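You operate a simulated robot arm through the tools that you are given. There is no shell and no other tool. Be economical: measure what you need, move in short steps, check, and stop when the job is done.

You are at the controls of a simulated two-armed robot. One attempt, no reset.

TASK
Glue the clamped block's spine, hold it while backing off the left knob, then stand it left of the press.
Fine: other knob untouched; blue brush, glue pot; rinse it in the water jar, put it back. Set down upright: blue brush, small book block. A coat counts when it lies all over at full strength: go over it till it gets no stronger.

The check looks at the end state, three seconds after you hand in, the way a careful person would. Anything else that was tipped, shoved, dropped, spilled or broken makes it a failure.

THE ROBOT
Two 6-joint arms with two-finger parallel grippers on one trunk, on a base that drives. Base frame: it is fixed to the floor where the robot stands at the start and does not move with it; the origin is under the middle of the robot, x ahead of it, y to its left, z up; the surface under the hand at the start is at about z = 900. Units: mm, rad, N and s.
The left shoulder is at the start at [60, 187, 1272], the right one opposite. With the tool pointing down near the work surface each hand reaches from about 100 to 600 mm from the robot's upright axis, wherever it stands, measured 20 degrees to its own side. Places, roughly: bench top left of the wooden press [500, 300, 900]; small book block [750, 1000, 1000]; small book block (4x11x8 cm) [500, 0, 1000]; tall book block (4x19x18 cm) [700, 0, 400]. Payload 1.57 kg a hand.
The TCP of each hand is the grasp point between the finger pads, 30 mm short of the fingertips. In the tool frame z runs along the fingers and y along their closing line. The gripper opens to 110 mm. The fingers are 24 mm wide and 12 mm thick; the gripper's body (48 by 112 mm) begins 78 mm behind the TCP.
Orientation is that of the tool frame in the base frame, as [roll, pitch, yaw] about the fixed x, y, z axes, in that order (R = Rz(yaw) Ry(pitch) Rx(roll)). With the fingers straight down and closing along the base's y, the tool's x points along the base's -x, its y along +y and its z along -z.

THE INTERFACE
- The arms move only by the tool move_arm. It takes "left_plan", "right_plan" or both (then of equal length, played together; a hand with none holds still); each is a list of rows, each an object of numbers (a shift or turn left out is 0, a gripper value left out holds the last): "dx", "dy", "dz": the shift along the tool's x, y, z in units of 25 mm (1.0 is 25 mm); "rx", "ry", "rz": the turn, a rotation vector about the tool's x, y, z in units of 8 degrees (1.0 is 8 degrees). In form: [{"dx": .., "dy": .., "dz": .., "rx": .., "ry": .., "rz": ..}, ...]. A call has 1 to 8 rows; each row shifts and turns the commanded pose from where the row before left it, along the tool's axes as they then stand. "left_claw" and "right_claw" are, for a hand that has rows, the finger opening in cm, from 0 to 11, set as the call begins (left out, the last holds). A call with a number of a shift or a turn outside -1 to 1 is refused whole. Each row takes 0.2 s and may step no farther than 50 mm and 0.15 rad from the row before; otherwise, or with a gripper value out of range, the whole call is refused. A pose out of reach is approached as far as the arm can. The call stops where the force on the tool passes 90 N (or 10 N more than at its start, if that is more) or the arm is blocked; 0.2 s more then pass. Each finger travels about 153 mm/s and halts on what it meets, pressing with about 38 N; the grip force reading is that of the motor and also rises with nothing between the fingers. The clock runs only during rows and for 0.2 s after the last one: add rows that do not move to give the fingers time. It gives the time, the measured TCP pose, the force on the tool (base axes), the opening and the grip force at its end, in the units of the frame above (readings bear some noise), with the torque about the TCP (base axes, N m) and any sound that the robot's microphone picked up.
- Cameras (640 x 400 px; columns grow to the right, rows downward): "scene" is now at [13.9, -19.9, 1795]; the picture's right is [-0.27, -0.96, 0.00], its down [-0.84, 0.23, -0.50] and it looks along [0.48, -0.13, -0.87] (base axes); focal length 289 px, centre (320, 200). "left" rides on the left gripper at [70, -16, -141] in its tool frame; the picture's right is [0.23, 0.97, 0.00], its down [-0.86, 0.20, -0.48] and it looks along [-0.47, 0.11, 0.88] (tool axes); focal length 222 px, centre (320, 200). "right" rides on the right gripper at [70, 16, -141] in its tool frame; the picture's right is [-0.23, 0.97, 0.00], its down [-0.86, -0.20, -0.48] and it looks along [-0.47, -0.11, 0.88] (tool axes); focal length 222 px, centre (320, 200). There is no depth. A picture from a camera that has moved, and an enlarged one, comes with that camera's place and axes in the base frame and with its lens. The place of the scene camera against the robot may be out by one fixed shift of up to 12 mm in any direction.
- camera(camera): a new picture of that camera. It takes no simulated time.
- slide_trunk(by): slides the trunk up (or, below 0, down) by that many mm; the arms and the scene camera ride with it, the base frame stays. It gives what a move gives, with no picture.
- base_move(legs): drives the robot by 1 to 6 legs, each [ahead, left, turn to the left] in mm, mm and rad, along the robot's own axes; the way and the turn of a leg run together, so that a leg with both is an arc; at most 1500 mm and 3.142 rad a leg. The arms and the cameras ride along, it lands a little off, and it stops where it bumps. It gives what a move gives.
- head_to(pan, tilt): turns the head with the scene camera to pan (to the left, within 1.501 rad either way) and tilt (down, from -0.506 to 1.204), counted from straight ahead of the robot. It gives what a move gives.
- enlarge(camera, box): a new picture of the part [left, top, right, bottom] of that camera's present view, enlarged. It takes no simulated time.
- close_job(): hands the job in; it is judged then, once.

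Work in short steps. Places have to be worked out from the pictures, the camera data and where the tool is seen: move nearer, look again, correct. Check each grasp and each placing, and mend what went wrong. You have 120 turns and 100 pictures in all, those below and enlarged ones among them. Open the grippers and draw the arms clear of the work before you hand the job in, unless the task says otherwise; then end with one line.

The tools are called after "Request:" as name(argument=value, ...) on one line, values as JSON. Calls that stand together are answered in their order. move_arm: Moves the arms, as the interface text tells. Its arguments: {"type":"object","properties":{"left_plan":{"type":"array"},"left_claw":{"type":"number"},"right_plan":{"type":"array"},"right_claw":{"type":"number"}},"required":[]} The other tools are called the same way: slide_trunk (by) slides the trunk up or down; base_move (legs) drives the base; head_to (pan, tilt) turns the head that bears the scene camera; camera (camera) takes a picture; enlarge (camera, box) takes an enlarged picture of a part of a camera's view; close_job () hands the job in.

At the start:

```text
t: 0.0
left_position: [390.6, 115.6, 1370.0]
left_tcp_rot: [-3.141, -0.001, -3.141]
left_ft_force: [-0.2, 0.8, -1.1]
left_wrist_torque: [-0.01, 0.03, -0.04]
left_opening: 109.9
left_finger_force: 0.2
right_position: [402.4, -238.7, 1307.8]
right_tcp_rot: [3.14, 0.0, -3.14]
right_ft_force: [-0.1, 0.2, 0.8]
right_wrist_torque: [-0.01, -0.03, 0.03]
right_opening: 109.8
right_finger_force: 0.1
trunk travel left (down, up): [-900.0, 90.0]
robot x, y, heading: [-1.7, 0.1, -0.003]
head pan, tilt: [-0.272, 1.051]
```

scene: 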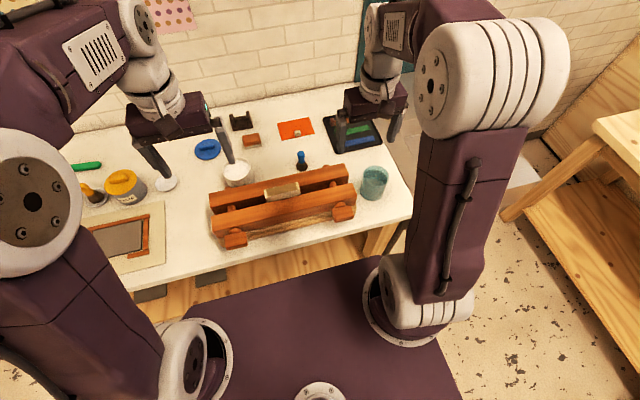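
right: 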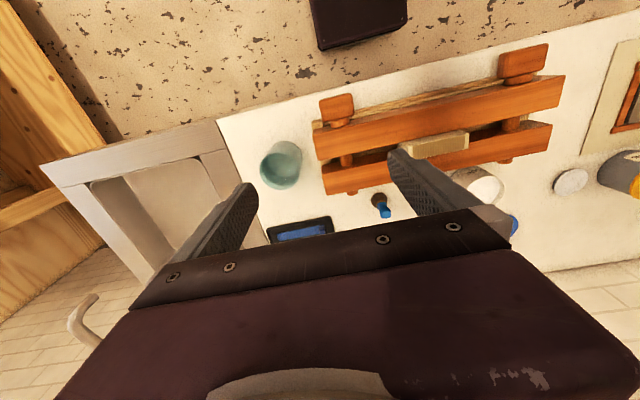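
left: 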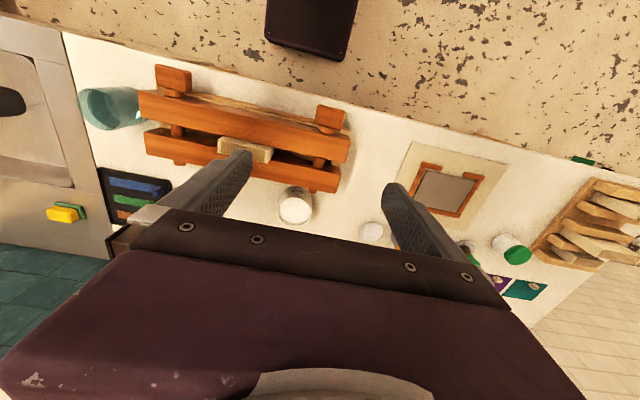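

The press with the block is ahead, with the blue brush behind it and the jar on the right. I enlarge the view for details.

Request:
enlarge(camera="scene", box=[180, 90, 420, 260])

Request:
enlarge(camera="right", box=[240, 30, 600, 255])

Request:
enlarge(camera="left", box=[60, 50, 440, 260])

```text
2.35 times, centred on (300, 175) of scene
camera zoom: at [13.9, -19.9, 1795.0], right [-0.27, -0.96, 0.0], down [-0.84, 0.23, -0.5], along [0.48, -0.13, -0.87], focal length 680 px, centre (367, 259)
```

zoom: 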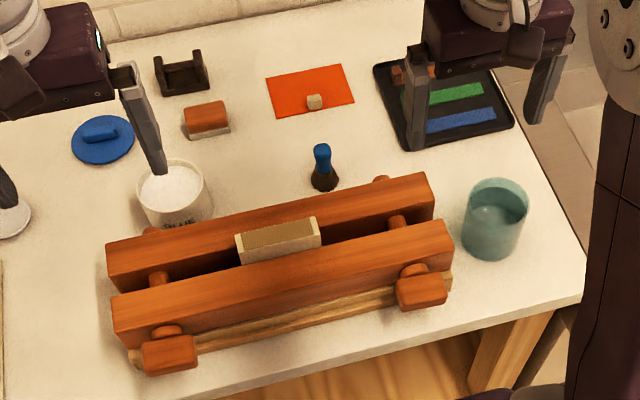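

```text
1.78 times, centred on (420, 142) of right
camera zoom: at [333.1, -223.4, 1449.3], right [0.23, 0.97, 0.0], down [0.86, -0.2, 0.48], along [0.47, -0.11, -0.88], focal length 395 px, centre (142, 302)
```

zoom: 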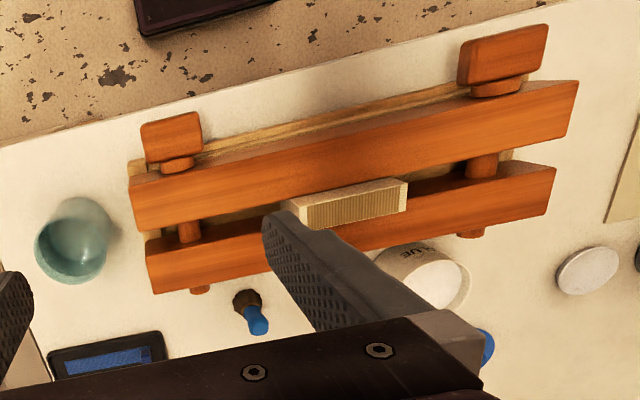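

```text
1.68 times, centred on (250, 155) of left
camera zoom: at [320.2, 100.3, 1511.9], right [-0.23, 0.97, 0.0], down [0.86, 0.2, 0.48], along [0.47, 0.11, -0.88], focal length 374 px, centre (438, 276)
```

zoom: 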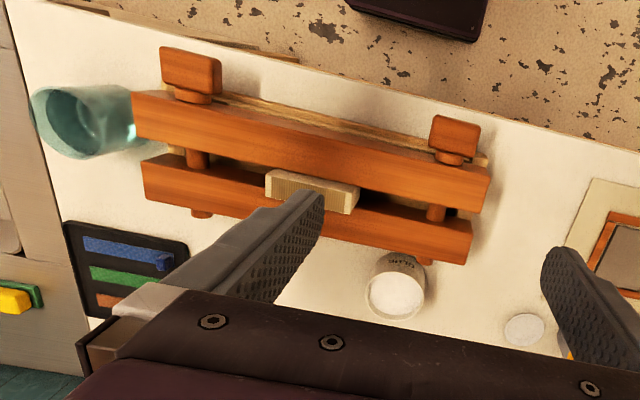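

I look straight down ahead to see the gap between the robot and the bench, and to the sides of the press.

Request:
head_to(pan=0, tilt=1.2)

Request:
camera(camera="scene")

```text
t: 0.8
left_position: [389.6, 116.7, 1368.4]
left_tcp_rot: [3.141, 0.0, 3.141]
left_ft_force: [0.3, 0.4, -0.3]
left_wrist_torque: [0.03, 0.02, -0.01]
left_opening: 110.2
left_finger_force: 0.0
right_position: [402.3, -238.4, 1306.2]
right_tcp_rot: [3.141, 0.0, 3.14]
right_ft_force: [0.4, -0.1, 0.2]
right_wrist_torque: [0.03, 0.02, 0.0]
right_opening: 110.1
right_finger_force: 0.1
trunk travel left (down, up): [-900.0, 90.0]
robot x, y, heading: [1.3, 0.8, -0.004]
head pan, tilt: [0.0, 1.201]
```

```text
93 pictures are left
camera scene: at [5.7, -2.1, 1785.8], right [0.0, -1.0, 0.0], down [-0.93, 0.0, -0.36], along [0.36, 0.0, -0.93], focal length 289 px, centre (320, 200)
```

scene: 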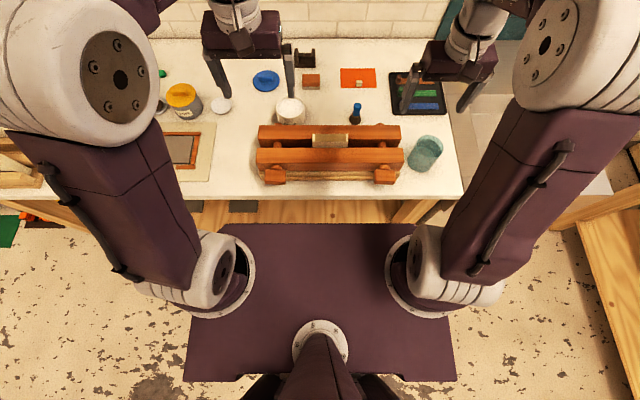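

The press lies square to y. The brush and the pot are beyond 600 mm, so I drive ahead and to the left to bring everything within the right hand's reach.

Request:
base_move(legs=[[0, 160, 0], [100, 0, 0]])

Request:
head_to(pan=-0.3, tilt=1.0)

Request:
camera(camera="scene")

Request:
camera(camera="right")

```text
t: 2.9
left_position: [482.5, 274.1, 1372.6]
left_tcp_rot: [-3.14, 0.005, -3.141]
left_ft_force: [-0.9, 0.4, -0.4]
left_wrist_torque: [-0.02, -0.03, -0.01]
left_opening: 109.7
left_finger_force: 0.1
right_position: [495.7, -80.6, 1309.5]
right_tcp_rot: [-3.142, 0.006, 3.142]
right_ft_force: [-0.3, 0.5, -0.1]
right_wrist_torque: [0.02, -0.04, 0.02]
right_opening: 110.0
right_finger_force: 0.1
trunk travel left (down, up): [-900.0, 90.0]
robot x, y, heading: [101.1, 158.3, -0.002]
head pan, tilt: [0.0, 1.201]
```

```text
t: 3.7
left_position: [490.1, 274.9, 1370.1]
left_tcp_rot: [-3.141, -0.003, -3.141]
left_ft_force: [-0.4, 0.2, -0.3]
left_wrist_torque: [0.03, 0.01, 0.0]
left_opening: 110.2
left_finger_force: 0.0
right_position: [503.9, -79.6, 1307.6]
right_tcp_rot: [-3.141, -0.002, 3.141]
right_ft_force: [0.3, -0.3, 0.5]
right_wrist_torque: [0.02, -0.02, 0.0]
right_opening: 110.1
right_finger_force: 0.0
trunk travel left (down, up): [-900.0, 90.0]
robot x, y, heading: [100.3, 158.4, -0.002]
head pan, tilt: [-0.3, 1.0]
```

```text
92 pictures are left
camera scene: at [117.5, 136.8, 1798.4], right [-0.3, -0.96, 0.0], down [-0.81, 0.25, -0.54], along [0.51, -0.16, -0.84], focal length 289 px, centre (320, 200)
```

scene: 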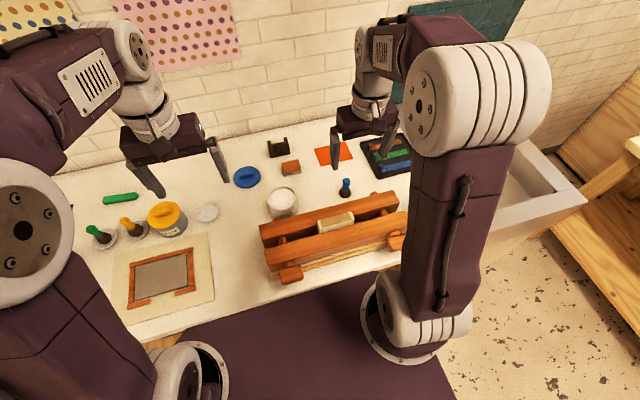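

```text
91 pictures are left
camera right: at [433.5, -64.3, 1449.0], right [0.23, 0.97, 0.0], down [0.86, -0.2, 0.48], along [0.46, -0.11, -0.88], focal length 222 px, centre (320, 200)
```

right: 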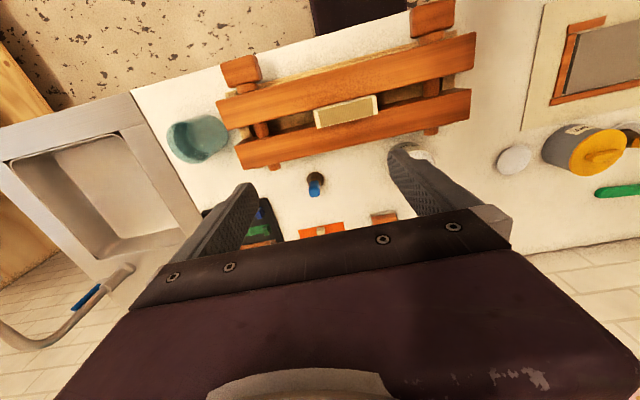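

Both views agree: brush base at about (655, −127), top z≈995. I move the right hand above it and look.

Request:
move_arm(right_plan=[{"dx": -0.7, "dy": -0.235, "dz": 0.75}, {"dx": -0.7, "dy": -0.235, "dz": 0.75}, {"dx": -0.7, "dy": -0.235, "dz": 0.75}, {"dx": -0.7, "dy": -0.235, "dz": 0.75}, {"dx": -0.7, "dy": -0.235, "dz": 0.75}, {"dx": -0.7, "dy": -0.235, "dz": 0.75}, {"dx": -0.7, "dy": -0.235, "dz": 0.75}, {"dx": -0.7, "dy": -0.235, "dz": 0.75}])

Request:
camera(camera="right")

Request:
enlarge(camera="scene", box=[220, 120, 420, 290])

```text
t: 5.5
left_position: [490.2, 273.5, 1368.4]
left_tcp_rot: [-3.14, 0.001, 3.141]
left_ft_force: [0.4, -1.3, 0.0]
left_wrist_torque: [-0.02, 0.01, 0.02]
left_opening: 109.8
left_finger_force: 0.0
right_position: [643.6, -127.6, 1155.5]
right_tcp_rot: [3.14, -0.002, 3.141]
right_ft_force: [0.0, 0.8, 0.7]
right_wrist_torque: [-0.04, 0.01, 0.03]
right_opening: 109.8
right_finger_force: 0.0
trunk travel left (down, up): [-900.0, 90.0]
robot x, y, heading: [97.8, 158.2, 0.002]
head pan, tilt: [-0.3, 1.0]
```

```text
90 pictures are left
camera right: at [573.1, -112.3, 1297.8], right [0.23, 0.97, 0.0], down [0.86, -0.2, 0.48], along [0.46, -0.11, -0.88], focal length 222 px, centre (320, 200)
```

right: 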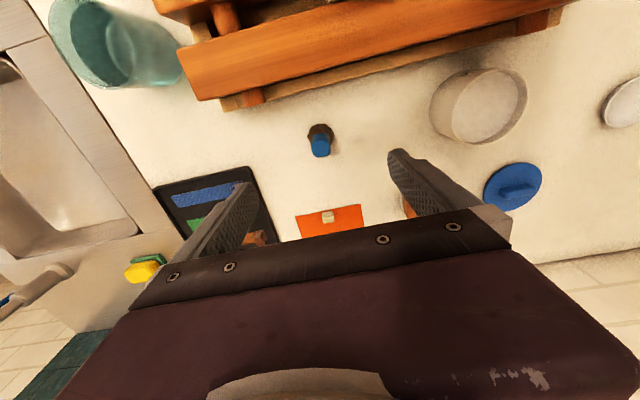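

```text
2.35 times, centred on (320, 205) of scene
camera zoom: at [117.0, 135.3, 1798.4], right [-0.3, -0.96, 0.0], down [-0.8, 0.25, -0.54], along [0.52, -0.16, -0.84], focal length 680 px, centre (320, 188)
```

zoom: 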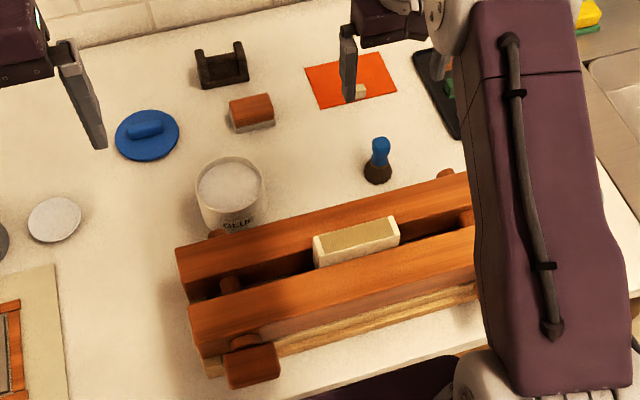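

Brush axis is at about (651, −131). I take one close look at its shape before gripping.

Request:
enlarge(camera="scene", box=[320, 165, 370, 197])

Request:
enlarge(camera="right", box=[270, 100, 370, 163])

```text
12.50 times, centred on (345, 181) of scene
camera zoom: at [117.0, 135.3, 1798.4], right [-0.3, -0.96, 0.0], down [-0.8, 0.25, -0.54], along [0.52, -0.16, -0.84], focal length 3614 px, centre (8, 438)
```

zoom: 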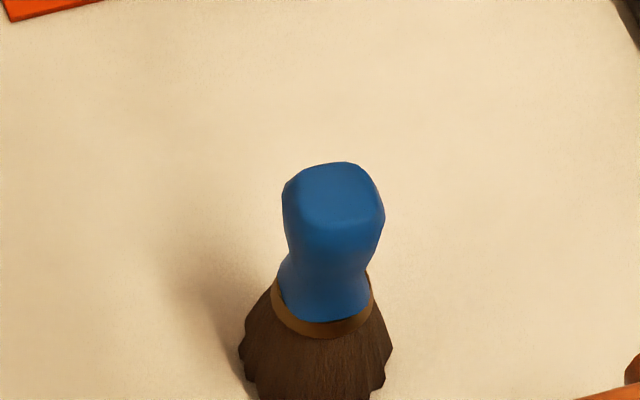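

```text
6.35 times, centred on (320, 132) of right
camera zoom: at [573.1, -112.3, 1297.8], right [0.23, 0.97, 0.0], down [0.86, -0.2, 0.48], along [0.46, -0.11, -0.88], focal length 1410 px, centre (320, 635)
```

zoom: 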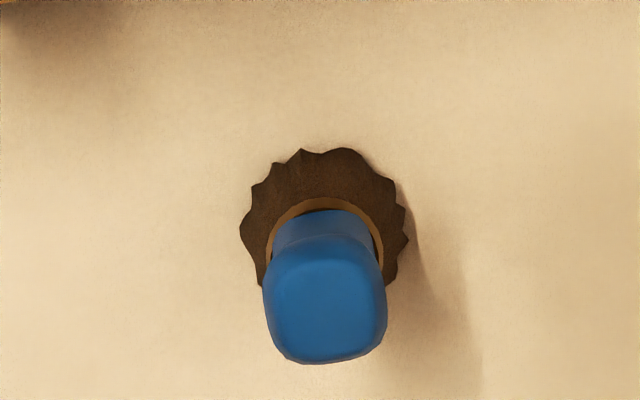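

Brush axis refined to (652, −130). I descend to TCP z≈978 and close on the blue handle.

Request:
move_arm(right_plan=[{"dx": -0.36, "dy": -0.1, "dz": 0.1}, {"dz": 1}, {"dz": 1}, {"dz": 1}, {"dz": 1}, {"dz": 1}, {"dz": 1}, {"dz": 1}], right_claw=8)

Request:
camera(camera="right")

```text
t: 7.3
left_position: [488.6, 274.0, 1370.1]
left_tcp_rot: [-3.141, 0.002, -3.141]
left_ft_force: [0.8, -0.3, 0.3]
left_wrist_torque: [0.02, -0.01, -0.01]
left_opening: 110.0
left_finger_force: 0.2
right_position: [651.9, -130.5, 978.1]
right_tcp_rot: [3.141, 0.001, -3.141]
right_ft_force: [-0.1, -0.4, 0.2]
right_wrist_torque: [-0.01, -0.02, 0.0]
right_opening: 79.8
right_finger_force: 0.1
trunk travel left (down, up): [-900.0, 90.0]
robot x, y, heading: [99.0, 158.6, -0.0]
head pan, tilt: [-0.3, 1.0]
```

```text
86 pictures are left
camera right: at [581.1, -114.9, 1120.8], right [0.23, 0.97, 0.0], down [0.85, -0.2, 0.48], along [0.47, -0.11, -0.88], focal length 222 px, centre (320, 200)
```

right: 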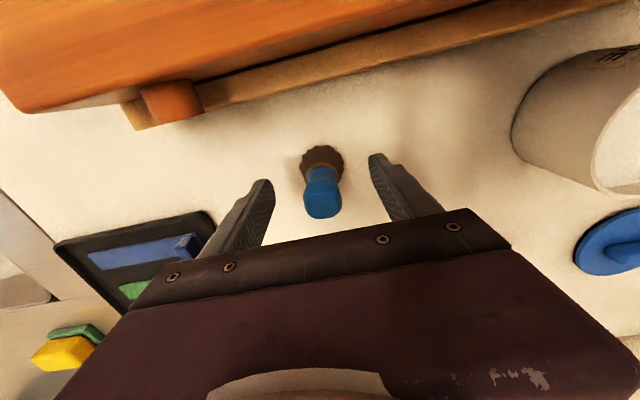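

The handle sits between the fingers at the TCP. I close gently and then lift a little.

Request:
move_arm(right_plan=[{}, {}, {}, {}], right_claw=1.5)

Request:
move_arm(right_plan=[{"dz": -0.5}, {"dz": -0.5}, {"dz": -1}, {"dz": -1}, {"dz": -1}, {"dz": -1}])

Request:
camera(camera="right")

Request:
enlarge(camera="scene", box=[220, 120, 420, 245])

```text
t: 8.3
left_position: [487.1, 274.6, 1370.4]
left_tcp_rot: [3.141, 0.0, 3.142]
left_ft_force: [-0.9, 0.1, -0.2]
left_wrist_torque: [0.02, 0.0, 0.03]
left_opening: 110.0
left_finger_force: 0.2
right_position: [651.1, -129.1, 979.4]
right_tcp_rot: [3.141, -0.001, 3.141]
right_ft_force: [0.3, 0.2, -0.2]
right_wrist_torque: [0.0, -0.01, 0.01]
right_opening: 27.3
right_finger_force: 37.6
trunk travel left (down, up): [-900.0, 90.0]
robot x, y, heading: [98.9, 156.4, 0.001]
head pan, tilt: [-0.3, 1.0]
```

```text
t: 9.7
left_position: [487.4, 273.5, 1369.6]
left_tcp_rot: [3.141, -0.001, 3.141]
left_ft_force: [0.5, -0.4, -0.6]
left_wrist_torque: [0.03, 0.02, 0.02]
left_opening: 110.2
left_finger_force: 0.0
right_position: [651.6, -130.3, 1104.4]
right_tcp_rot: [-3.142, -0.002, -3.141]
right_ft_force: [0.0, -0.6, -0.5]
right_wrist_torque: [0.01, -0.03, 0.0]
right_opening: 27.3
right_finger_force: 37.5
trunk travel left (down, up): [-900.0, 90.0]
robot x, y, heading: [101.0, 163.5, 0.002]
head pan, tilt: [-0.3, 1.0]
```

```text
85 pictures are left
camera right: at [581.4, -115.0, 1246.7], right [0.23, 0.97, 0.0], down [0.86, -0.2, 0.48], along [0.47, -0.11, -0.88], focal length 222 px, centre (320, 200)
```

right: 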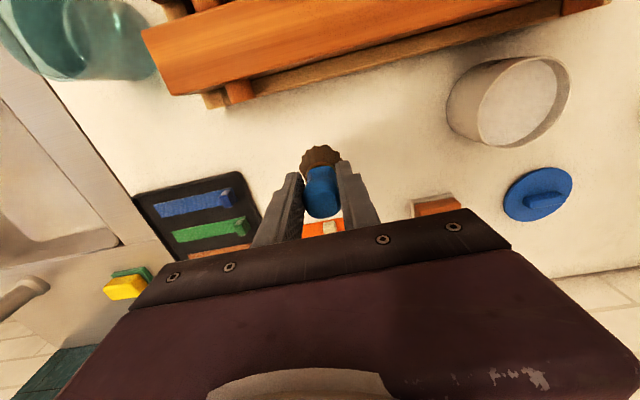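

```text
3.20 times, centred on (320, 182) of scene
camera zoom: at [114.9, 136.3, 1798.4], right [-0.3, -0.96, 0.0], down [-0.8, 0.25, -0.54], along [0.52, -0.16, -0.84], focal length 925 px, centre (320, 256)
```

zoom: 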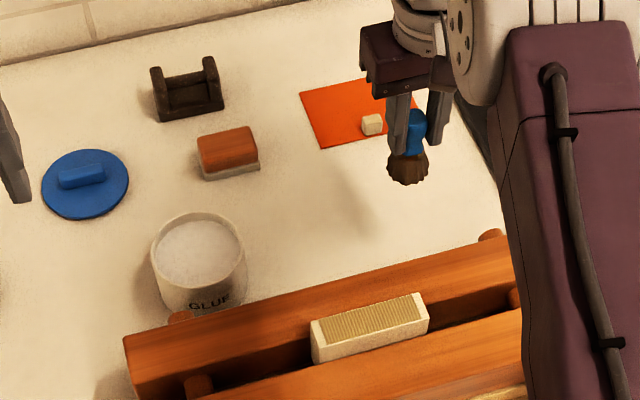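

The brush is held, its tip 79 mm below the TCP. The pot opening is centred at about (659, 102), rim z≈970. I carry the brush over the pot.

Request:
move_arm(right_plan=[{"dy": 1}, {"dy": 1}, {"dy": 1}, {"dy": 1}, {"dy": 1}, {"dy": 1}, {"dy": 1}, {"dy": 1}])

Request:
move_arm(right_plan=[{"dx": -0.3, "dy": 0.9, "dz": 0.4}, {"dy": 0.4, "dz": 0.4}])

Request:
camera(camera="right")

Request:
enlarge(camera="scene", box=[220, 120, 420, 245])

```text
t: 11.5
left_position: [487.8, 275.0, 1369.5]
left_tcp_rot: [-3.141, 0.0, -3.141]
left_ft_force: [0.4, -0.5, -0.6]
left_wrist_torque: [-0.02, -0.02, -0.01]
left_opening: 109.8
left_finger_force: 0.0
right_position: [650.5, 71.6, 1104.3]
right_tcp_rot: [-3.139, -0.001, -3.14]
right_ft_force: [-0.6, -0.5, -1.0]
right_wrist_torque: [-0.04, 0.03, -0.01]
right_opening: 27.3
right_finger_force: 37.9
trunk travel left (down, up): [-900.0, 90.0]
robot x, y, heading: [100.4, 160.0, 0.003]
head pan, tilt: [-0.3, 1.0]
```

```text
t: 12.1
left_position: [490.0, 274.7, 1370.2]
left_tcp_rot: [-3.14, 0.0, -3.141]
left_ft_force: [-0.4, -0.3, -0.1]
left_wrist_torque: [0.0, -0.02, -0.01]
left_opening: 109.6
left_finger_force: 0.1
right_position: [658.4, 104.2, 1083.7]
right_tcp_rot: [-3.141, 0.0, 3.14]
right_ft_force: [0.2, 0.0, -1.2]
right_wrist_torque: [-0.01, 0.03, 0.01]
right_opening: 27.2
right_finger_force: 37.3
trunk travel left (down, up): [-900.0, 90.0]
robot x, y, heading: [99.2, 155.3, 0.003]
head pan, tilt: [-0.3, 1.0]
```

```text
83 pictures are left
camera right: at [588.2, 119.0, 1226.2], right [0.23, 0.97, 0.0], down [0.86, -0.2, 0.48], along [0.47, -0.11, -0.88], focal length 222 px, centre (320, 200)
```

right: 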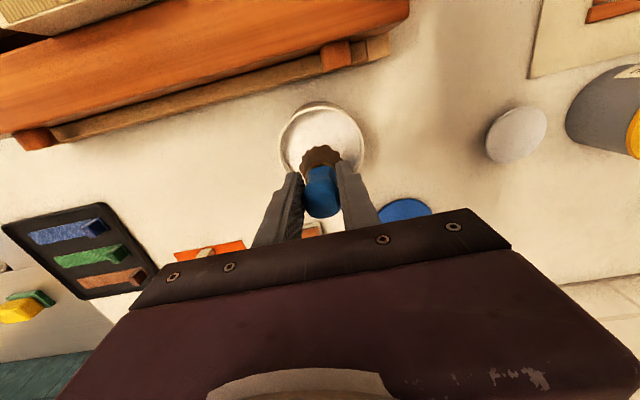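

```text
3.20 times, centred on (320, 182) of scene
camera zoom: at [116.0, 137.5, 1798.4], right [-0.3, -0.96, 0.0], down [-0.8, 0.25, -0.54], along [0.52, -0.16, -0.84], focal length 925 px, centre (320, 256)
```

zoom: 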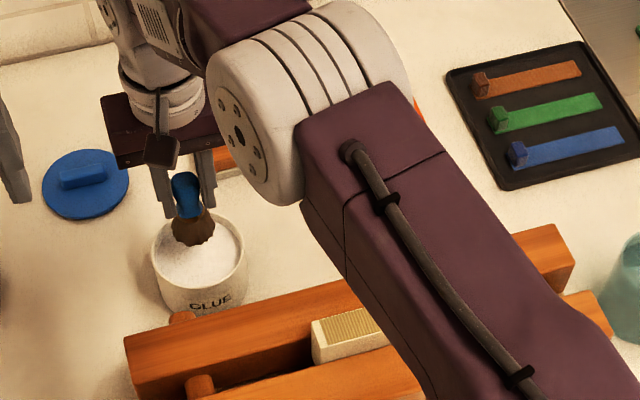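

The brush is over the opening, which is centred near (654, 105). I dip it to a tip height of about 932.

Request:
move_arm(right_plan=[{"dx": 0.16, "dz": 1}, {"dz": 1}, {"dz": 1}, {}, {}])

Request:
enlarge(camera="scene", box=[230, 150, 330, 213])

Request:
camera(camera="right")

```text
t: 13.0
left_position: [480.0, 273.5, 1372.8]
left_tcp_rot: [3.141, 0.007, 3.14]
left_ft_force: [0.4, -0.3, -0.6]
left_wrist_torque: [-0.01, 0.04, -0.03]
left_opening: 109.9
left_finger_force: 0.0
right_position: [658.9, 104.6, 1029.8]
right_tcp_rot: [3.136, 0.03, 3.139]
right_ft_force: [-14.3, -2.0, 46.3]
right_wrist_torque: [-0.28, 1.7, -0.04]
right_opening: 27.5
right_finger_force: 38.3
trunk travel left (down, up): [-900.0, 90.0]
robot x, y, heading: [95.4, 161.3, -0.004]
head pan, tilt: [-0.3, 1.0]
stopped in row 4 (right hand): the force on the tool passed its limit at 93 N (the readings are from after the stop); the commanded pose is now the measured one
```

```text
6.35 times, centred on (280, 182) of scene
camera zoom: at [104.4, 135.8, 1798.7], right [-0.3, -0.95, 0.0], down [-0.8, 0.25, -0.55], along [0.52, -0.16, -0.84], focal length 1836 px, centre (574, 318)
```

zoom: 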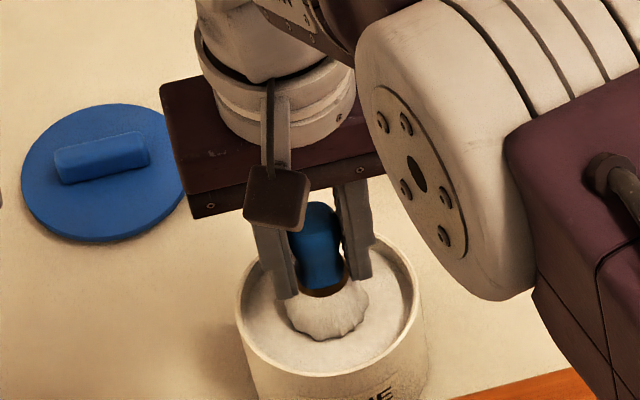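

```text
80 pictures are left
camera right: at [583.0, 118.6, 1169.1], right [0.23, 0.97, 0.01], down [0.84, -0.2, 0.5], along [0.49, -0.1, -0.86], focal length 222 px, centre (320, 200)
```

right: 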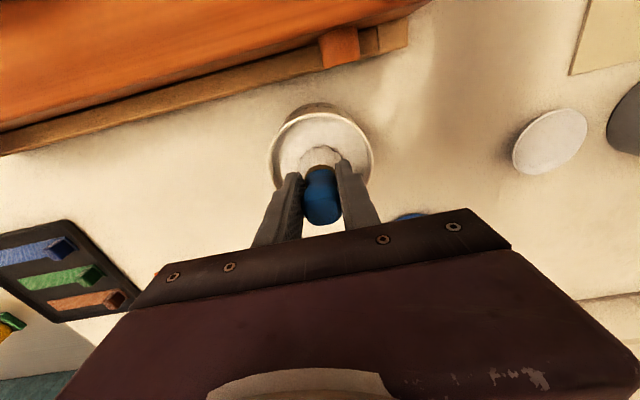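

The glue surface sits at about z 950 and the bristles are now white. I raise straight up to relieve the force.

Request:
move_arm(right_plan=[{"dz": -0.5}, {"dz": -0.5}, {"dz": -1}, {"dz": -1}, {"dz": -1}, {"dz": -0.5}])

Request:
enlarge(camera="scene", box=[220, 120, 420, 245])

Request:
camera(camera="right")

```text
t: 14.4
left_position: [487.5, 273.4, 1370.1]
left_tcp_rot: [-3.141, 0.002, 3.14]
left_ft_force: [-0.1, 0.0, -0.1]
left_wrist_torque: [0.02, 0.02, -0.02]
left_opening: 110.2
left_finger_force: 0.2
right_position: [659.2, 103.2, 1135.6]
right_tcp_rot: [3.138, 0.023, 3.14]
right_ft_force: [-0.3, 1.1, -0.8]
right_wrist_torque: [0.0, 0.01, 0.02]
right_opening: 27.0
right_finger_force: 37.8
trunk travel left (down, up): [-900.0, 90.0]
robot x, y, heading: [103.5, 161.0, 0.003]
head pan, tilt: [-0.3, 1.0]
```

```text
3.20 times, centred on (320, 182) of scene
camera zoom: at [114.1, 136.1, 1798.4], right [-0.3, -0.95, 0.0], down [-0.8, 0.25, -0.54], along [0.52, -0.16, -0.84], focal length 925 px, centre (320, 256)
```

zoom: 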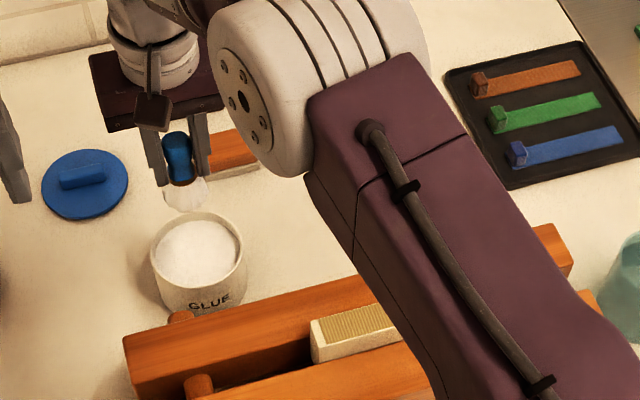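

```text
78 pictures are left
camera right: at [585.4, 117.5, 1274.8], right [0.23, 0.97, 0.01], down [0.84, -0.2, 0.5], along [0.49, -0.11, -0.87], focal length 222 px, centre (320, 200)
```

right: 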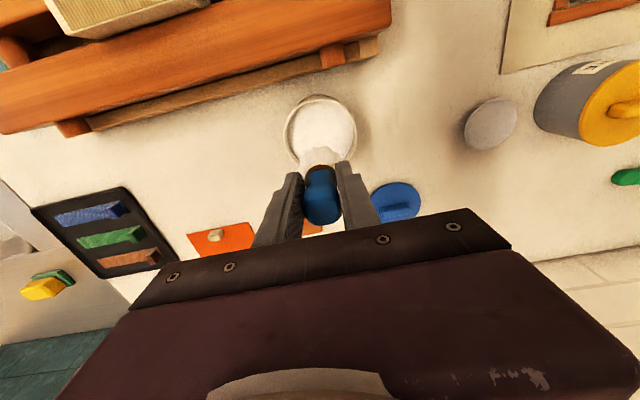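

The brush carries glue. I straighten the small tilt, rise a little, and go toward the block, looking from the hand camera on the way.

Request:
move_arm(right_plan=[{"dz": -1, "ry": 0.165}, {"dx": 0.6, "dy": -0.75}, {"dx": 0.6, "dy": -0.75}, {"dx": 0.6, "dy": -0.75}, {"dx": 0.6, "dy": -0.75}, {"dx": 0.6, "dy": -0.75}, {"dx": 0.6, "dy": -0.75}, {"dx": 0.6, "dy": -0.75}])

Request:
camera(camera="right")

```text
t: 16.2
left_position: [488.1, 273.2, 1370.4]
left_tcp_rot: [3.14, 0.0, -3.141]
left_ft_force: [-0.7, 0.1, 0.2]
left_wrist_torque: [0.03, -0.03, -0.01]
left_opening: 109.9
left_finger_force: 0.0
right_position: [553.2, -30.5, 1158.6]
right_tcp_rot: [3.135, -0.001, 3.141]
right_ft_force: [-0.3, 0.2, -1.0]
right_wrist_torque: [0.02, 0.02, -0.02]
right_opening: 27.4
right_finger_force: 37.8
trunk travel left (down, up): [-900.0, 90.0]
robot x, y, heading: [97.8, 158.7, -0.001]
head pan, tilt: [-0.3, 1.0]
```

```text
77 pictures are left
camera right: at [483.1, -14.8, 1300.6], right [0.23, 0.97, 0.0], down [0.86, -0.2, 0.48], along [0.47, -0.1, -0.88], focal length 222 px, centre (320, 200)
```

right: 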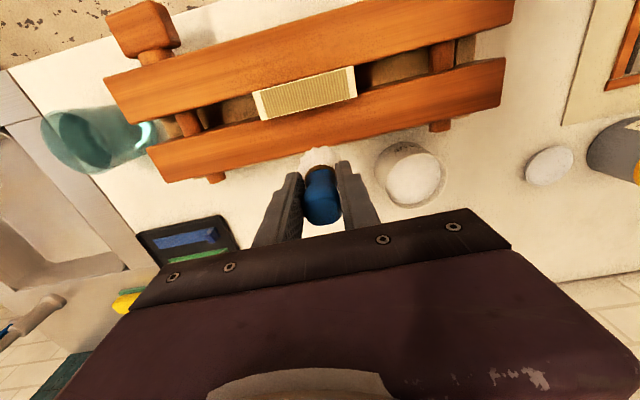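

Spine centre is at about (495, −33), with z near 1020. I move above its left end and lower to just above it.

Request:
move_arm(right_plan=[{"dx": 0.8, "dy": 0.6}, {"dx": 0.8, "dy": 0.6}, {"dx": 0.72, "dy": 0.5}, {"dz": 0.9}, {"dz": 0.9}])

Request:
camera(camera="right")

Request:
enlarge(camera="scene", box=[240, 150, 400, 250])

```text
t: 17.4
left_position: [488.6, 272.5, 1369.3]
left_tcp_rot: [-3.141, 0.001, 3.139]
left_ft_force: [-0.4, 0.0, 0.1]
left_wrist_torque: [-0.01, -0.03, 0.0]
left_opening: 109.9
left_finger_force: 0.0
right_position: [496.6, 13.8, 1114.8]
right_tcp_rot: [3.137, -0.002, 3.141]
right_ft_force: [0.2, 1.0, -0.8]
right_wrist_torque: [0.01, 0.02, 0.01]
right_opening: 27.2
right_finger_force: 37.8
trunk travel left (down, up): [-900.0, 90.0]
robot x, y, heading: [99.3, 161.2, -0.002]
head pan, tilt: [-0.3, 1.0]
```

```text
76 pictures are left
camera right: at [427.3, 28.7, 1256.0], right [0.23, 0.97, 0.0], down [0.86, -0.2, 0.48], along [0.46, -0.11, -0.88], focal length 222 px, centre (320, 200)
```

right: 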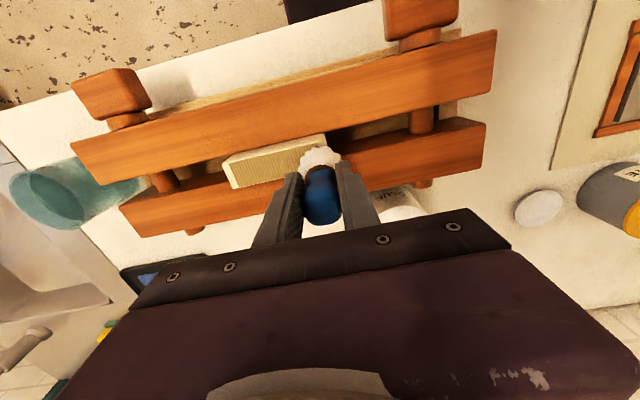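

```text
4.00 times, centred on (320, 200) of scene
camera zoom: at [116.9, 135.7, 1798.4], right [-0.3, -0.95, 0.0], down [-0.8, 0.25, -0.54], along [0.52, -0.16, -0.84], focal length 1157 px, centre (320, 200)
```

zoom: 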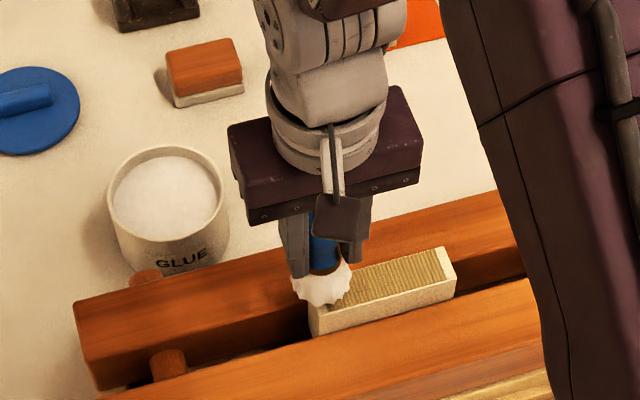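

The brush is over the left end of the spine. I lower in small steps and watch the force.

Request:
move_arm(right_plan=[{"dz": 0.2}, {"dz": 0.2}, {"dz": 0.12}, {}])

Request:
move_arm(right_plan=[{"dz": 0.12}, {"dz": 0.1}, {}])

Request:
enlarge(camera="scene", box=[280, 180, 380, 243])

```text
t: 18.4
left_position: [487.8, 275.1, 1369.7]
left_tcp_rot: [-3.141, 0.003, -3.141]
left_ft_force: [-0.6, -0.1, -0.6]
left_wrist_torque: [-0.02, 0.0, 0.0]
left_opening: 109.9
left_finger_force: 0.0
right_position: [496.2, 16.5, 1102.3]
right_tcp_rot: [3.138, 0.002, -3.142]
right_ft_force: [3.8, 2.2, 21.6]
right_wrist_torque: [-0.38, -0.45, 0.09]
right_opening: 27.3
right_finger_force: 37.5
trunk travel left (down, up): [-900.0, 90.0]
robot x, y, heading: [99.4, 157.7, -0.003]
head pan, tilt: [-0.3, 1.0]
```

```text
t: 19.2
left_position: [487.7, 277.0, 1369.4]
left_tcp_rot: [-3.14, 0.002, 3.14]
left_ft_force: [-0.2, 0.4, -0.7]
left_wrist_torque: [-0.02, 0.01, -0.02]
left_opening: 109.9
left_finger_force: 0.1
right_position: [495.9, 17.7, 1096.0]
right_tcp_rot: [3.14, 0.001, 3.14]
right_ft_force: [5.4, 7.9, 20.9]
right_wrist_torque: [0.16, -0.57, 0.18]
right_opening: 26.9
right_finger_force: 38.1
trunk travel left (down, up): [-900.0, 90.0]
robot x, y, heading: [96.8, 161.3, 0.003]
head pan, tilt: [-0.3, 1.0]
```

```text
6.35 times, centred on (330, 212) of scene
camera zoom: at [114.4, 140.0, 1798.3], right [-0.3, -0.96, 0.0], down [-0.8, 0.25, -0.54], along [0.52, -0.16, -0.84], focal length 1836 px, centre (256, 127)
```

zoom: 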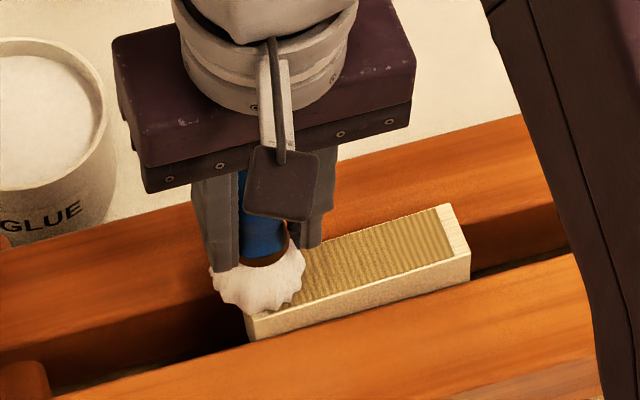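

Contact at about 20 N. I ease off slightly and stroke along the spine toward the right end.

Request:
move_arm(right_plan=[{"dz": -0.08}, {"dy": -0.6}, {"dy": -0.6}, {"dy": -0.6}, {"dy": -0.6}, {"dy": -0.6}, {"dy": -0.6}, {"dy": -0.6}])

Request:
enlarge(camera="scene", box=[280, 180, 380, 243])

Request:
camera(camera="right")

```text
t: 21.0
left_position: [487.8, 276.3, 1370.1]
left_tcp_rot: [3.141, 0.001, 3.14]
left_ft_force: [0.6, -0.9, 0.1]
left_wrist_torque: [0.02, -0.01, -0.01]
left_opening: 109.9
left_finger_force: 0.0
right_position: [495.0, -90.6, 1097.5]
right_tcp_rot: [3.137, 0.0, -3.141]
right_ft_force: [-0.4, 3.0, 9.3]
right_wrist_torque: [0.21, -0.13, 0.04]
right_opening: 27.1
right_finger_force: 37.9
trunk travel left (down, up): [-900.0, 90.0]
robot x, y, heading: [101.5, 160.5, -0.001]
head pan, tilt: [-0.3, 1.0]
```

```text
6.35 times, centred on (330, 212) of scene
camera zoom: at [113.9, 137.3, 1798.3], right [-0.3, -0.95, 0.0], down [-0.8, 0.25, -0.54], along [0.52, -0.16, -0.84], focal length 1836 px, centre (256, 127)
```

zoom: 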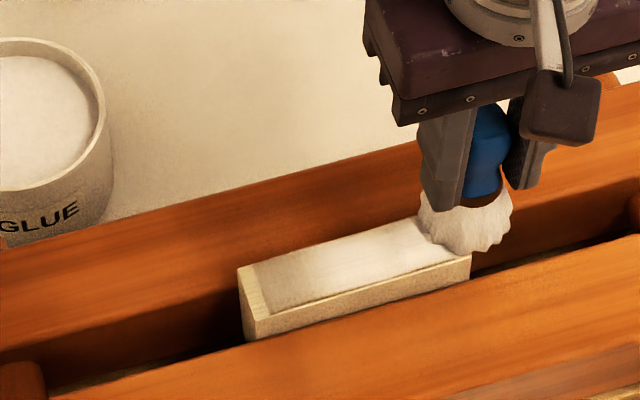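

```text
72 pictures are left
camera right: at [424.6, -75.6, 1239.4], right [0.23, 0.97, 0.0], down [0.86, -0.2, 0.48], along [0.47, -0.11, -0.88], focal length 222 px, centre (320, 200)
```

right: 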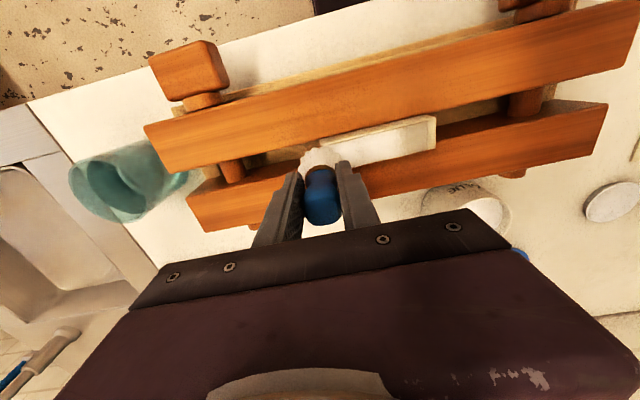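

A coat is going on; the far left end is still thin. I stroke back past the left end and then do another pass with small x offsets.

Request:
move_arm(right_plan=[{"dx": 0.16, "dy": 0.6}, {"dy": 0.65}, {"dy": 0.65}, {"dy": 0.65}, {"dy": 0.65}, {"dy": 0.65}, {"dy": 0.65}, {"dy": 0.35}])

Request:
move_arm(right_plan=[{"dx": -0.3, "dy": -0.6}, {"dy": -0.65}, {"dy": -0.65}, {"dy": -0.65}, {"dy": -0.65}, {"dy": -0.65}, {"dy": -0.65}, {"dy": -0.3}])

Request:
enlarge(camera="scene", box=[280, 180, 380, 243])

```text
t: 22.8
left_position: [488.0, 272.5, 1369.4]
left_tcp_rot: [-3.141, 0.0, 3.14]
left_ft_force: [0.8, 0.0, -0.2]
left_wrist_torque: [0.01, 0.02, -0.01]
left_opening: 110.1
left_finger_force: 0.0
right_position: [491.8, 29.7, 1098.1]
right_tcp_rot: [3.138, 0.0, 3.139]
right_ft_force: [-0.4, 0.0, -1.4]
right_wrist_torque: [0.01, 0.01, -0.04]
right_opening: 27.3
right_finger_force: 37.2
trunk travel left (down, up): [-900.0, 90.0]
robot x, y, heading: [99.5, 158.3, -0.003]
head pan, tilt: [-0.3, 1.0]
```

```text
t: 24.6
left_position: [489.2, 273.2, 1370.1]
left_tcp_rot: [3.141, -0.001, 3.14]
left_ft_force: [1.4, 0.5, 0.2]
left_wrist_torque: [0.0, 0.01, 0.0]
left_opening: 109.9
left_finger_force: 0.0
right_position: [500.2, -90.1, 1098.9]
right_tcp_rot: [3.136, 0.0, 3.141]
right_ft_force: [-0.7, 0.1, -1.3]
right_wrist_torque: [0.03, 0.02, -0.01]
right_opening: 27.2
right_finger_force: 37.9
trunk travel left (down, up): [-900.0, 90.0]
robot x, y, heading: [97.0, 162.1, 0.005]
head pan, tilt: [-0.3, 1.0]
```

```text
6.35 times, centred on (330, 212) of scene
camera zoom: at [115.5, 135.8, 1798.4], right [-0.3, -0.95, 0.0], down [-0.8, 0.25, -0.54], along [0.52, -0.16, -0.84], focal length 1836 px, centre (256, 127)
```

zoom: 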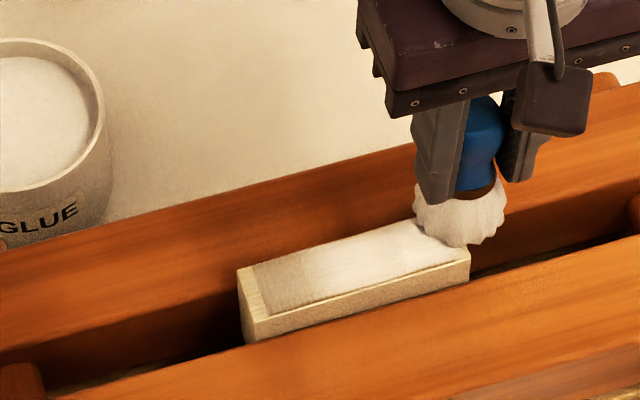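

Force has gone to zero, so the last pass was barely touching. I lower a few millimetres and repeat the passes, going past both ends.

Request:
move_arm(right_plan=[{"dy": -0.3}, {"dx": 0.2, "dz": 0.2}, {}])

```text
t: 25.4
left_position: [489.5, 274.3, 1370.8]
left_tcp_rot: [3.141, 0.001, -3.141]
left_ft_force: [0.4, -0.1, -0.5]
left_wrist_torque: [-0.01, 0.0, -0.01]
left_opening: 110.0
left_finger_force: 0.0
right_position: [495.7, -97.9, 1092.5]
right_tcp_rot: [3.138, 0.002, 3.14]
right_ft_force: [6.4, -1.7, 18.2]
right_wrist_torque: [0.15, -0.64, -0.11]
right_opening: 27.5
right_finger_force: 38.3
trunk travel left (down, up): [-900.0, 90.0]
robot x, y, heading: [99.8, 160.0, 0.003]
head pan, tilt: [-0.3, 1.0]
```

Request:
move_arm(right_plan=[{"dy": 0.65}, {"dy": 0.65}, {"dy": 0.65}, {"dy": 0.65}, {"dy": 0.65}, {"dy": 0.65}, {"dy": 0.65}, {"dy": 0.65}])

Request:
enlarge(camera="scene", box=[280, 180, 380, 243])

```text
t: 27.2
left_position: [488.0, 274.7, 1369.5]
left_tcp_rot: [3.141, -0.001, 3.141]
left_ft_force: [-0.3, 0.1, -0.6]
left_wrist_torque: [-0.01, 0.0, 0.0]
left_opening: 110.1
left_finger_force: 0.0
right_position: [495.6, 34.7, 1092.8]
right_tcp_rot: [3.138, -0.001, 3.139]
right_ft_force: [-0.2, -0.1, -0.9]
right_wrist_torque: [-0.01, 0.0, 0.02]
right_opening: 26.9
right_finger_force: 37.1
trunk travel left (down, up): [-900.0, 90.0]
robot x, y, heading: [96.3, 156.3, -0.001]
head pan, tilt: [-0.3, 1.0]
```

```text
6.35 times, centred on (330, 212) of scene
camera zoom: at [115.9, 137.3, 1798.4], right [-0.3, -0.95, 0.0], down [-0.8, 0.25, -0.54], along [0.52, -0.16, -0.84], focal length 1836 px, centre (256, 127)
```

zoom: 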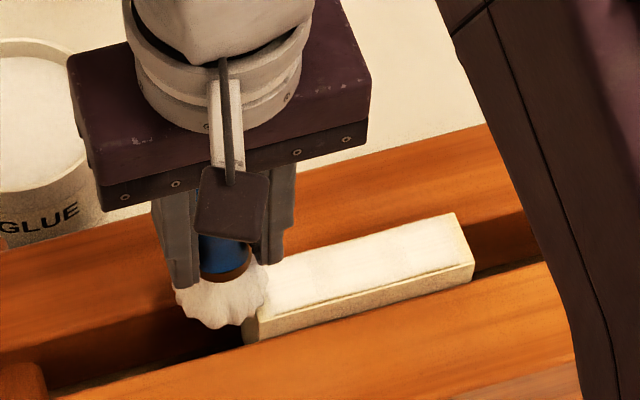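

The coat is stronger now. I go back for another pass at this height, easing onto the left end first.

Request:
move_arm(right_plan=[{"dz": -0.16, "dy": -0.5}, {"dz": 0.24, "dy": -0.3}, {"dy": -0.75}, {"dy": -0.75}, {"dy": -0.75}, {"dy": -0.75}, {"dy": -0.75}, {"dy": -0.6}])

Request:
enlarge(camera="scene", box=[280, 180, 380, 243])

```text
t: 29.0
left_position: [487.3, 274.8, 1370.0]
left_tcp_rot: [-3.141, 0.002, 3.139]
left_ft_force: [0.0, -0.1, -0.1]
left_wrist_torque: [0.01, 0.02, -0.03]
left_opening: 110.0
left_finger_force: 0.0
right_position: [492.9, -96.6, 1091.3]
right_tcp_rot: [3.138, 0.0, 3.138]
right_ft_force: [-0.3, 2.3, 8.8]
right_wrist_torque: [0.34, -0.14, 0.02]
right_opening: 27.0
right_finger_force: 37.2
trunk travel left (down, up): [-900.0, 90.0]
robot x, y, heading: [103.3, 159.4, -0.006]
head pan, tilt: [-0.3, 1.0]
```

```text
6.35 times, centred on (330, 212) of scene
camera zoom: at [113.9, 137.1, 1798.3], right [-0.3, -0.95, 0.0], down [-0.8, 0.25, -0.54], along [0.52, -0.16, -0.84], focal length 1836 px, centre (256, 127)
```

zoom: 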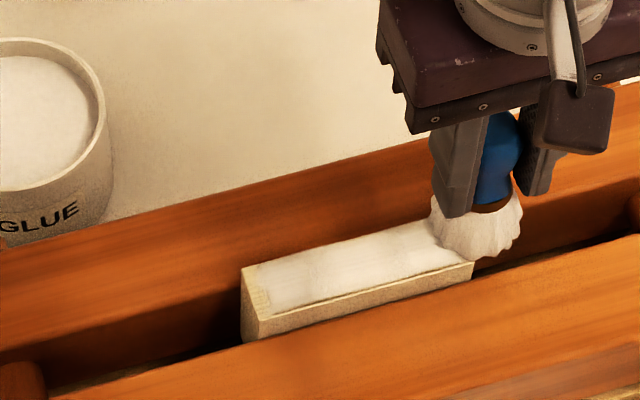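

Mostly covered; a thin strip at the near edge and left end looks lighter. I pass again shifted toward the near edge, lingering at the left end.

Request:
move_arm(right_plan=[{"dx": 0.2, "dz": 0.04}, {"dy": 0.75}, {"dy": 0.75}, {"dy": 0.75}, {"dy": 0.75}, {"dy": 0.75}, {"dy": 0.4, "dz": 0.06}, {"dy": 0.4}])

Request:
enlarge(camera="scene", box=[280, 180, 380, 243])

```text
t: 30.8
left_position: [487.0, 273.5, 1370.9]
left_tcp_rot: [-3.139, 0.003, 3.139]
left_ft_force: [0.3, 0.4, 0.0]
left_wrist_torque: [-0.03, 0.04, 0.01]
left_opening: 110.0
left_finger_force: 0.0
right_position: [489.1, 15.7, 1089.5]
right_tcp_rot: [3.136, -0.002, 3.14]
right_ft_force: [-0.9, -6.4, 15.2]
right_wrist_torque: [-0.72, -0.12, -0.11]
right_opening: 27.3
right_finger_force: 38.0
trunk travel left (down, up): [-900.0, 90.0]
robot x, y, heading: [99.5, 161.8, 0.001]
head pan, tilt: [-0.3, 1.0]
```

```text
6.35 times, centred on (330, 212) of scene
camera zoom: at [113.3, 135.2, 1798.3], right [-0.3, -0.95, 0.0], down [-0.8, 0.25, -0.54], along [0.52, -0.16, -0.84], focal length 1836 px, centre (256, 127)
```

zoom: 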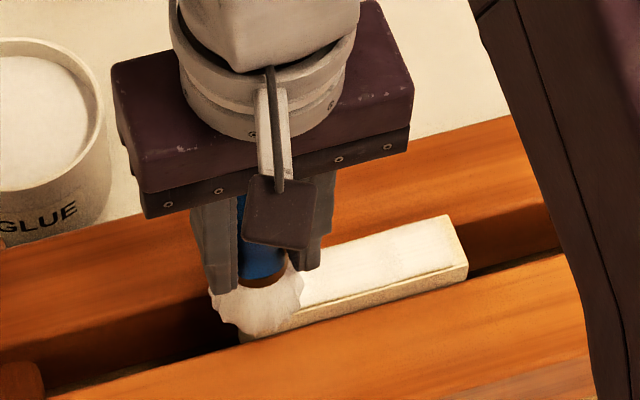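

I lift and inspect the whole spine.

Request:
move_arm(right_plan=[{"dz": -1}, {"dz": -1}, {"dx": -1, "dy": 1}, {"dx": -1, "dy": 1}, {"dx": -1, "dy": 1}, {"dx": -1, "dy": 0.5}])

Request:
enlarge(camera="scene", box=[300, 195, 370, 240])

Request:
camera(camera="right")

```text
t: 32.2
left_position: [489.3, 272.7, 1368.8]
left_tcp_rot: [3.141, 0.001, 3.139]
left_ft_force: [0.4, 0.0, -0.2]
left_wrist_torque: [0.0, 0.0, 0.0]
left_opening: 110.2
left_finger_force: 0.1
right_position: [590.2, 105.9, 1137.9]
right_tcp_rot: [3.138, -0.002, 3.139]
right_ft_force: [-0.8, 0.0, -1.2]
right_wrist_torque: [-0.03, 0.01, 0.0]
right_opening: 27.3
right_finger_force: 37.7
trunk travel left (down, up): [-900.0, 90.0]
robot x, y, heading: [101.5, 162.5, -0.002]
head pan, tilt: [-0.3, 1.0]
```

```text
8.89 times, centred on (335, 218) of scene
camera zoom: at [116.8, 136.4, 1798.4], right [-0.3, -0.95, 0.0], down [-0.8, 0.25, -0.54], along [0.52, -0.16, -0.84], focal length 2570 px, centre (187, 44)
```

zoom: 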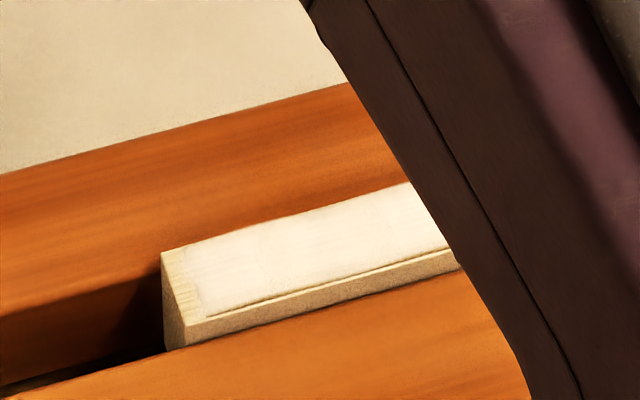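

```text
66 pictures are left
camera right: at [520.6, 120.3, 1280.3], right [0.23, 0.97, 0.0], down [0.86, -0.2, 0.48], along [0.46, -0.11, -0.88], focal length 222 px, centre (320, 200)
```

right: 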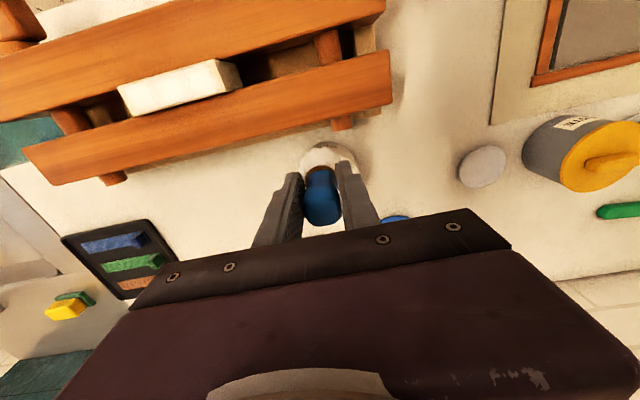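

The coat is near uniform but fades slightly at the left end. I re-dip and make a few more passes to be sure it's at full strength.

Request:
move_arm(right_plan=[{"dx": -0.9}, {"dx": -0.9}, {"dx": -0.76}, {"dz": 1}, {"dz": 1}, {"dz": 1}, {"dz": 0.8}, {"dz": 0.5}])

Request:
move_arm(right_plan=[{"dz": 0.2}, {"dz": 0.1}, {}])

```text
t: 34.0
left_position: [488.5, 274.5, 1368.6]
left_tcp_rot: [-3.14, 0.001, 3.141]
left_ft_force: [0.6, -0.4, 0.3]
left_wrist_torque: [-0.01, 0.0, 0.01]
left_opening: 110.3
left_finger_force: 0.0
right_position: [652.3, 106.6, 1031.4]
right_tcp_rot: [3.139, 0.0, -3.141]
right_ft_force: [-0.5, 0.2, 0.2]
right_wrist_torque: [-0.03, -0.01, 0.01]
right_opening: 27.3
right_finger_force: 38.1
trunk travel left (down, up): [-900.0, 90.0]
robot x, y, heading: [99.5, 157.5, -0.003]
head pan, tilt: [-0.3, 1.0]
```

```text
t: 34.8
left_position: [483.9, 274.0, 1372.6]
left_tcp_rot: [3.14, 0.004, 3.141]
left_ft_force: [0.9, 0.6, 0.0]
left_wrist_torque: [-0.01, 0.01, -0.02]
left_opening: 110.0
left_finger_force: 0.0
right_position: [651.6, 104.8, 1029.9]
right_tcp_rot: [3.136, 0.014, 3.139]
right_ft_force: [6.5, -1.4, 43.3]
right_wrist_torque: [-0.27, -0.31, 0.0]
right_opening: 27.1
right_finger_force: 38.0
trunk travel left (down, up): [-900.0, 90.0]
robot x, y, heading: [99.1, 157.5, 0.0]
head pan, tilt: [-0.3, 1.0]
```

Glue reached again. I lift and go back over the left end of the spine.

Request:
move_arm(right_plan=[{"dz": -0.7}, {"dz": -1}, {"dz": -1}, {"dz": -1}, {"dx": 1, "dy": -0.5}, {"dx": 1, "dy": -0.5}, {"dx": 1, "dy": -0.5}, {"dx": 1, "dy": -0.5}])

Request:
move_arm(right_plan=[{"dx": 1, "dy": -0.5}, {"dx": 1, "dy": -0.5}, {"dx": 0.3, "dy": -0.4}, {"dz": 0.7}, {"dz": 0.4}, {}])

```text
t: 36.6
left_position: [488.5, 273.9, 1369.3]
left_tcp_rot: [-3.141, 0.0, 3.139]
left_ft_force: [-0.3, -0.6, 0.5]
left_wrist_torque: [0.02, 0.01, 0.01]
left_opening: 110.1
left_finger_force: 0.1
right_position: [554.6, 54.9, 1116.6]
right_tcp_rot: [3.137, -0.001, 3.14]
right_ft_force: [-0.6, 0.5, 0.1]
right_wrist_torque: [0.04, -0.03, 0.01]
right_opening: 26.9
right_finger_force: 38.0
trunk travel left (down, up): [-900.0, 90.0]
robot x, y, heading: [99.5, 159.7, 0.001]
head pan, tilt: [-0.3, 1.0]
```

```text
t: 38.0
left_position: [488.0, 274.1, 1369.6]
left_tcp_rot: [-3.141, -0.001, 3.14]
left_ft_force: [-0.2, -0.1, 0.1]
left_wrist_torque: [-0.02, -0.03, -0.01]
left_opening: 109.9
left_finger_force: 0.1
right_position: [496.8, 20.1, 1088.8]
right_tcp_rot: [3.138, -0.001, 3.139]
right_ft_force: [-0.6, 0.0, 4.7]
right_wrist_torque: [-0.17, 0.02, -0.04]
right_opening: 27.5
right_finger_force: 37.9
trunk travel left (down, up): [-900.0, 90.0]
robot x, y, heading: [100.1, 159.1, -0.002]
head pan, tilt: [-0.3, 1.0]
```

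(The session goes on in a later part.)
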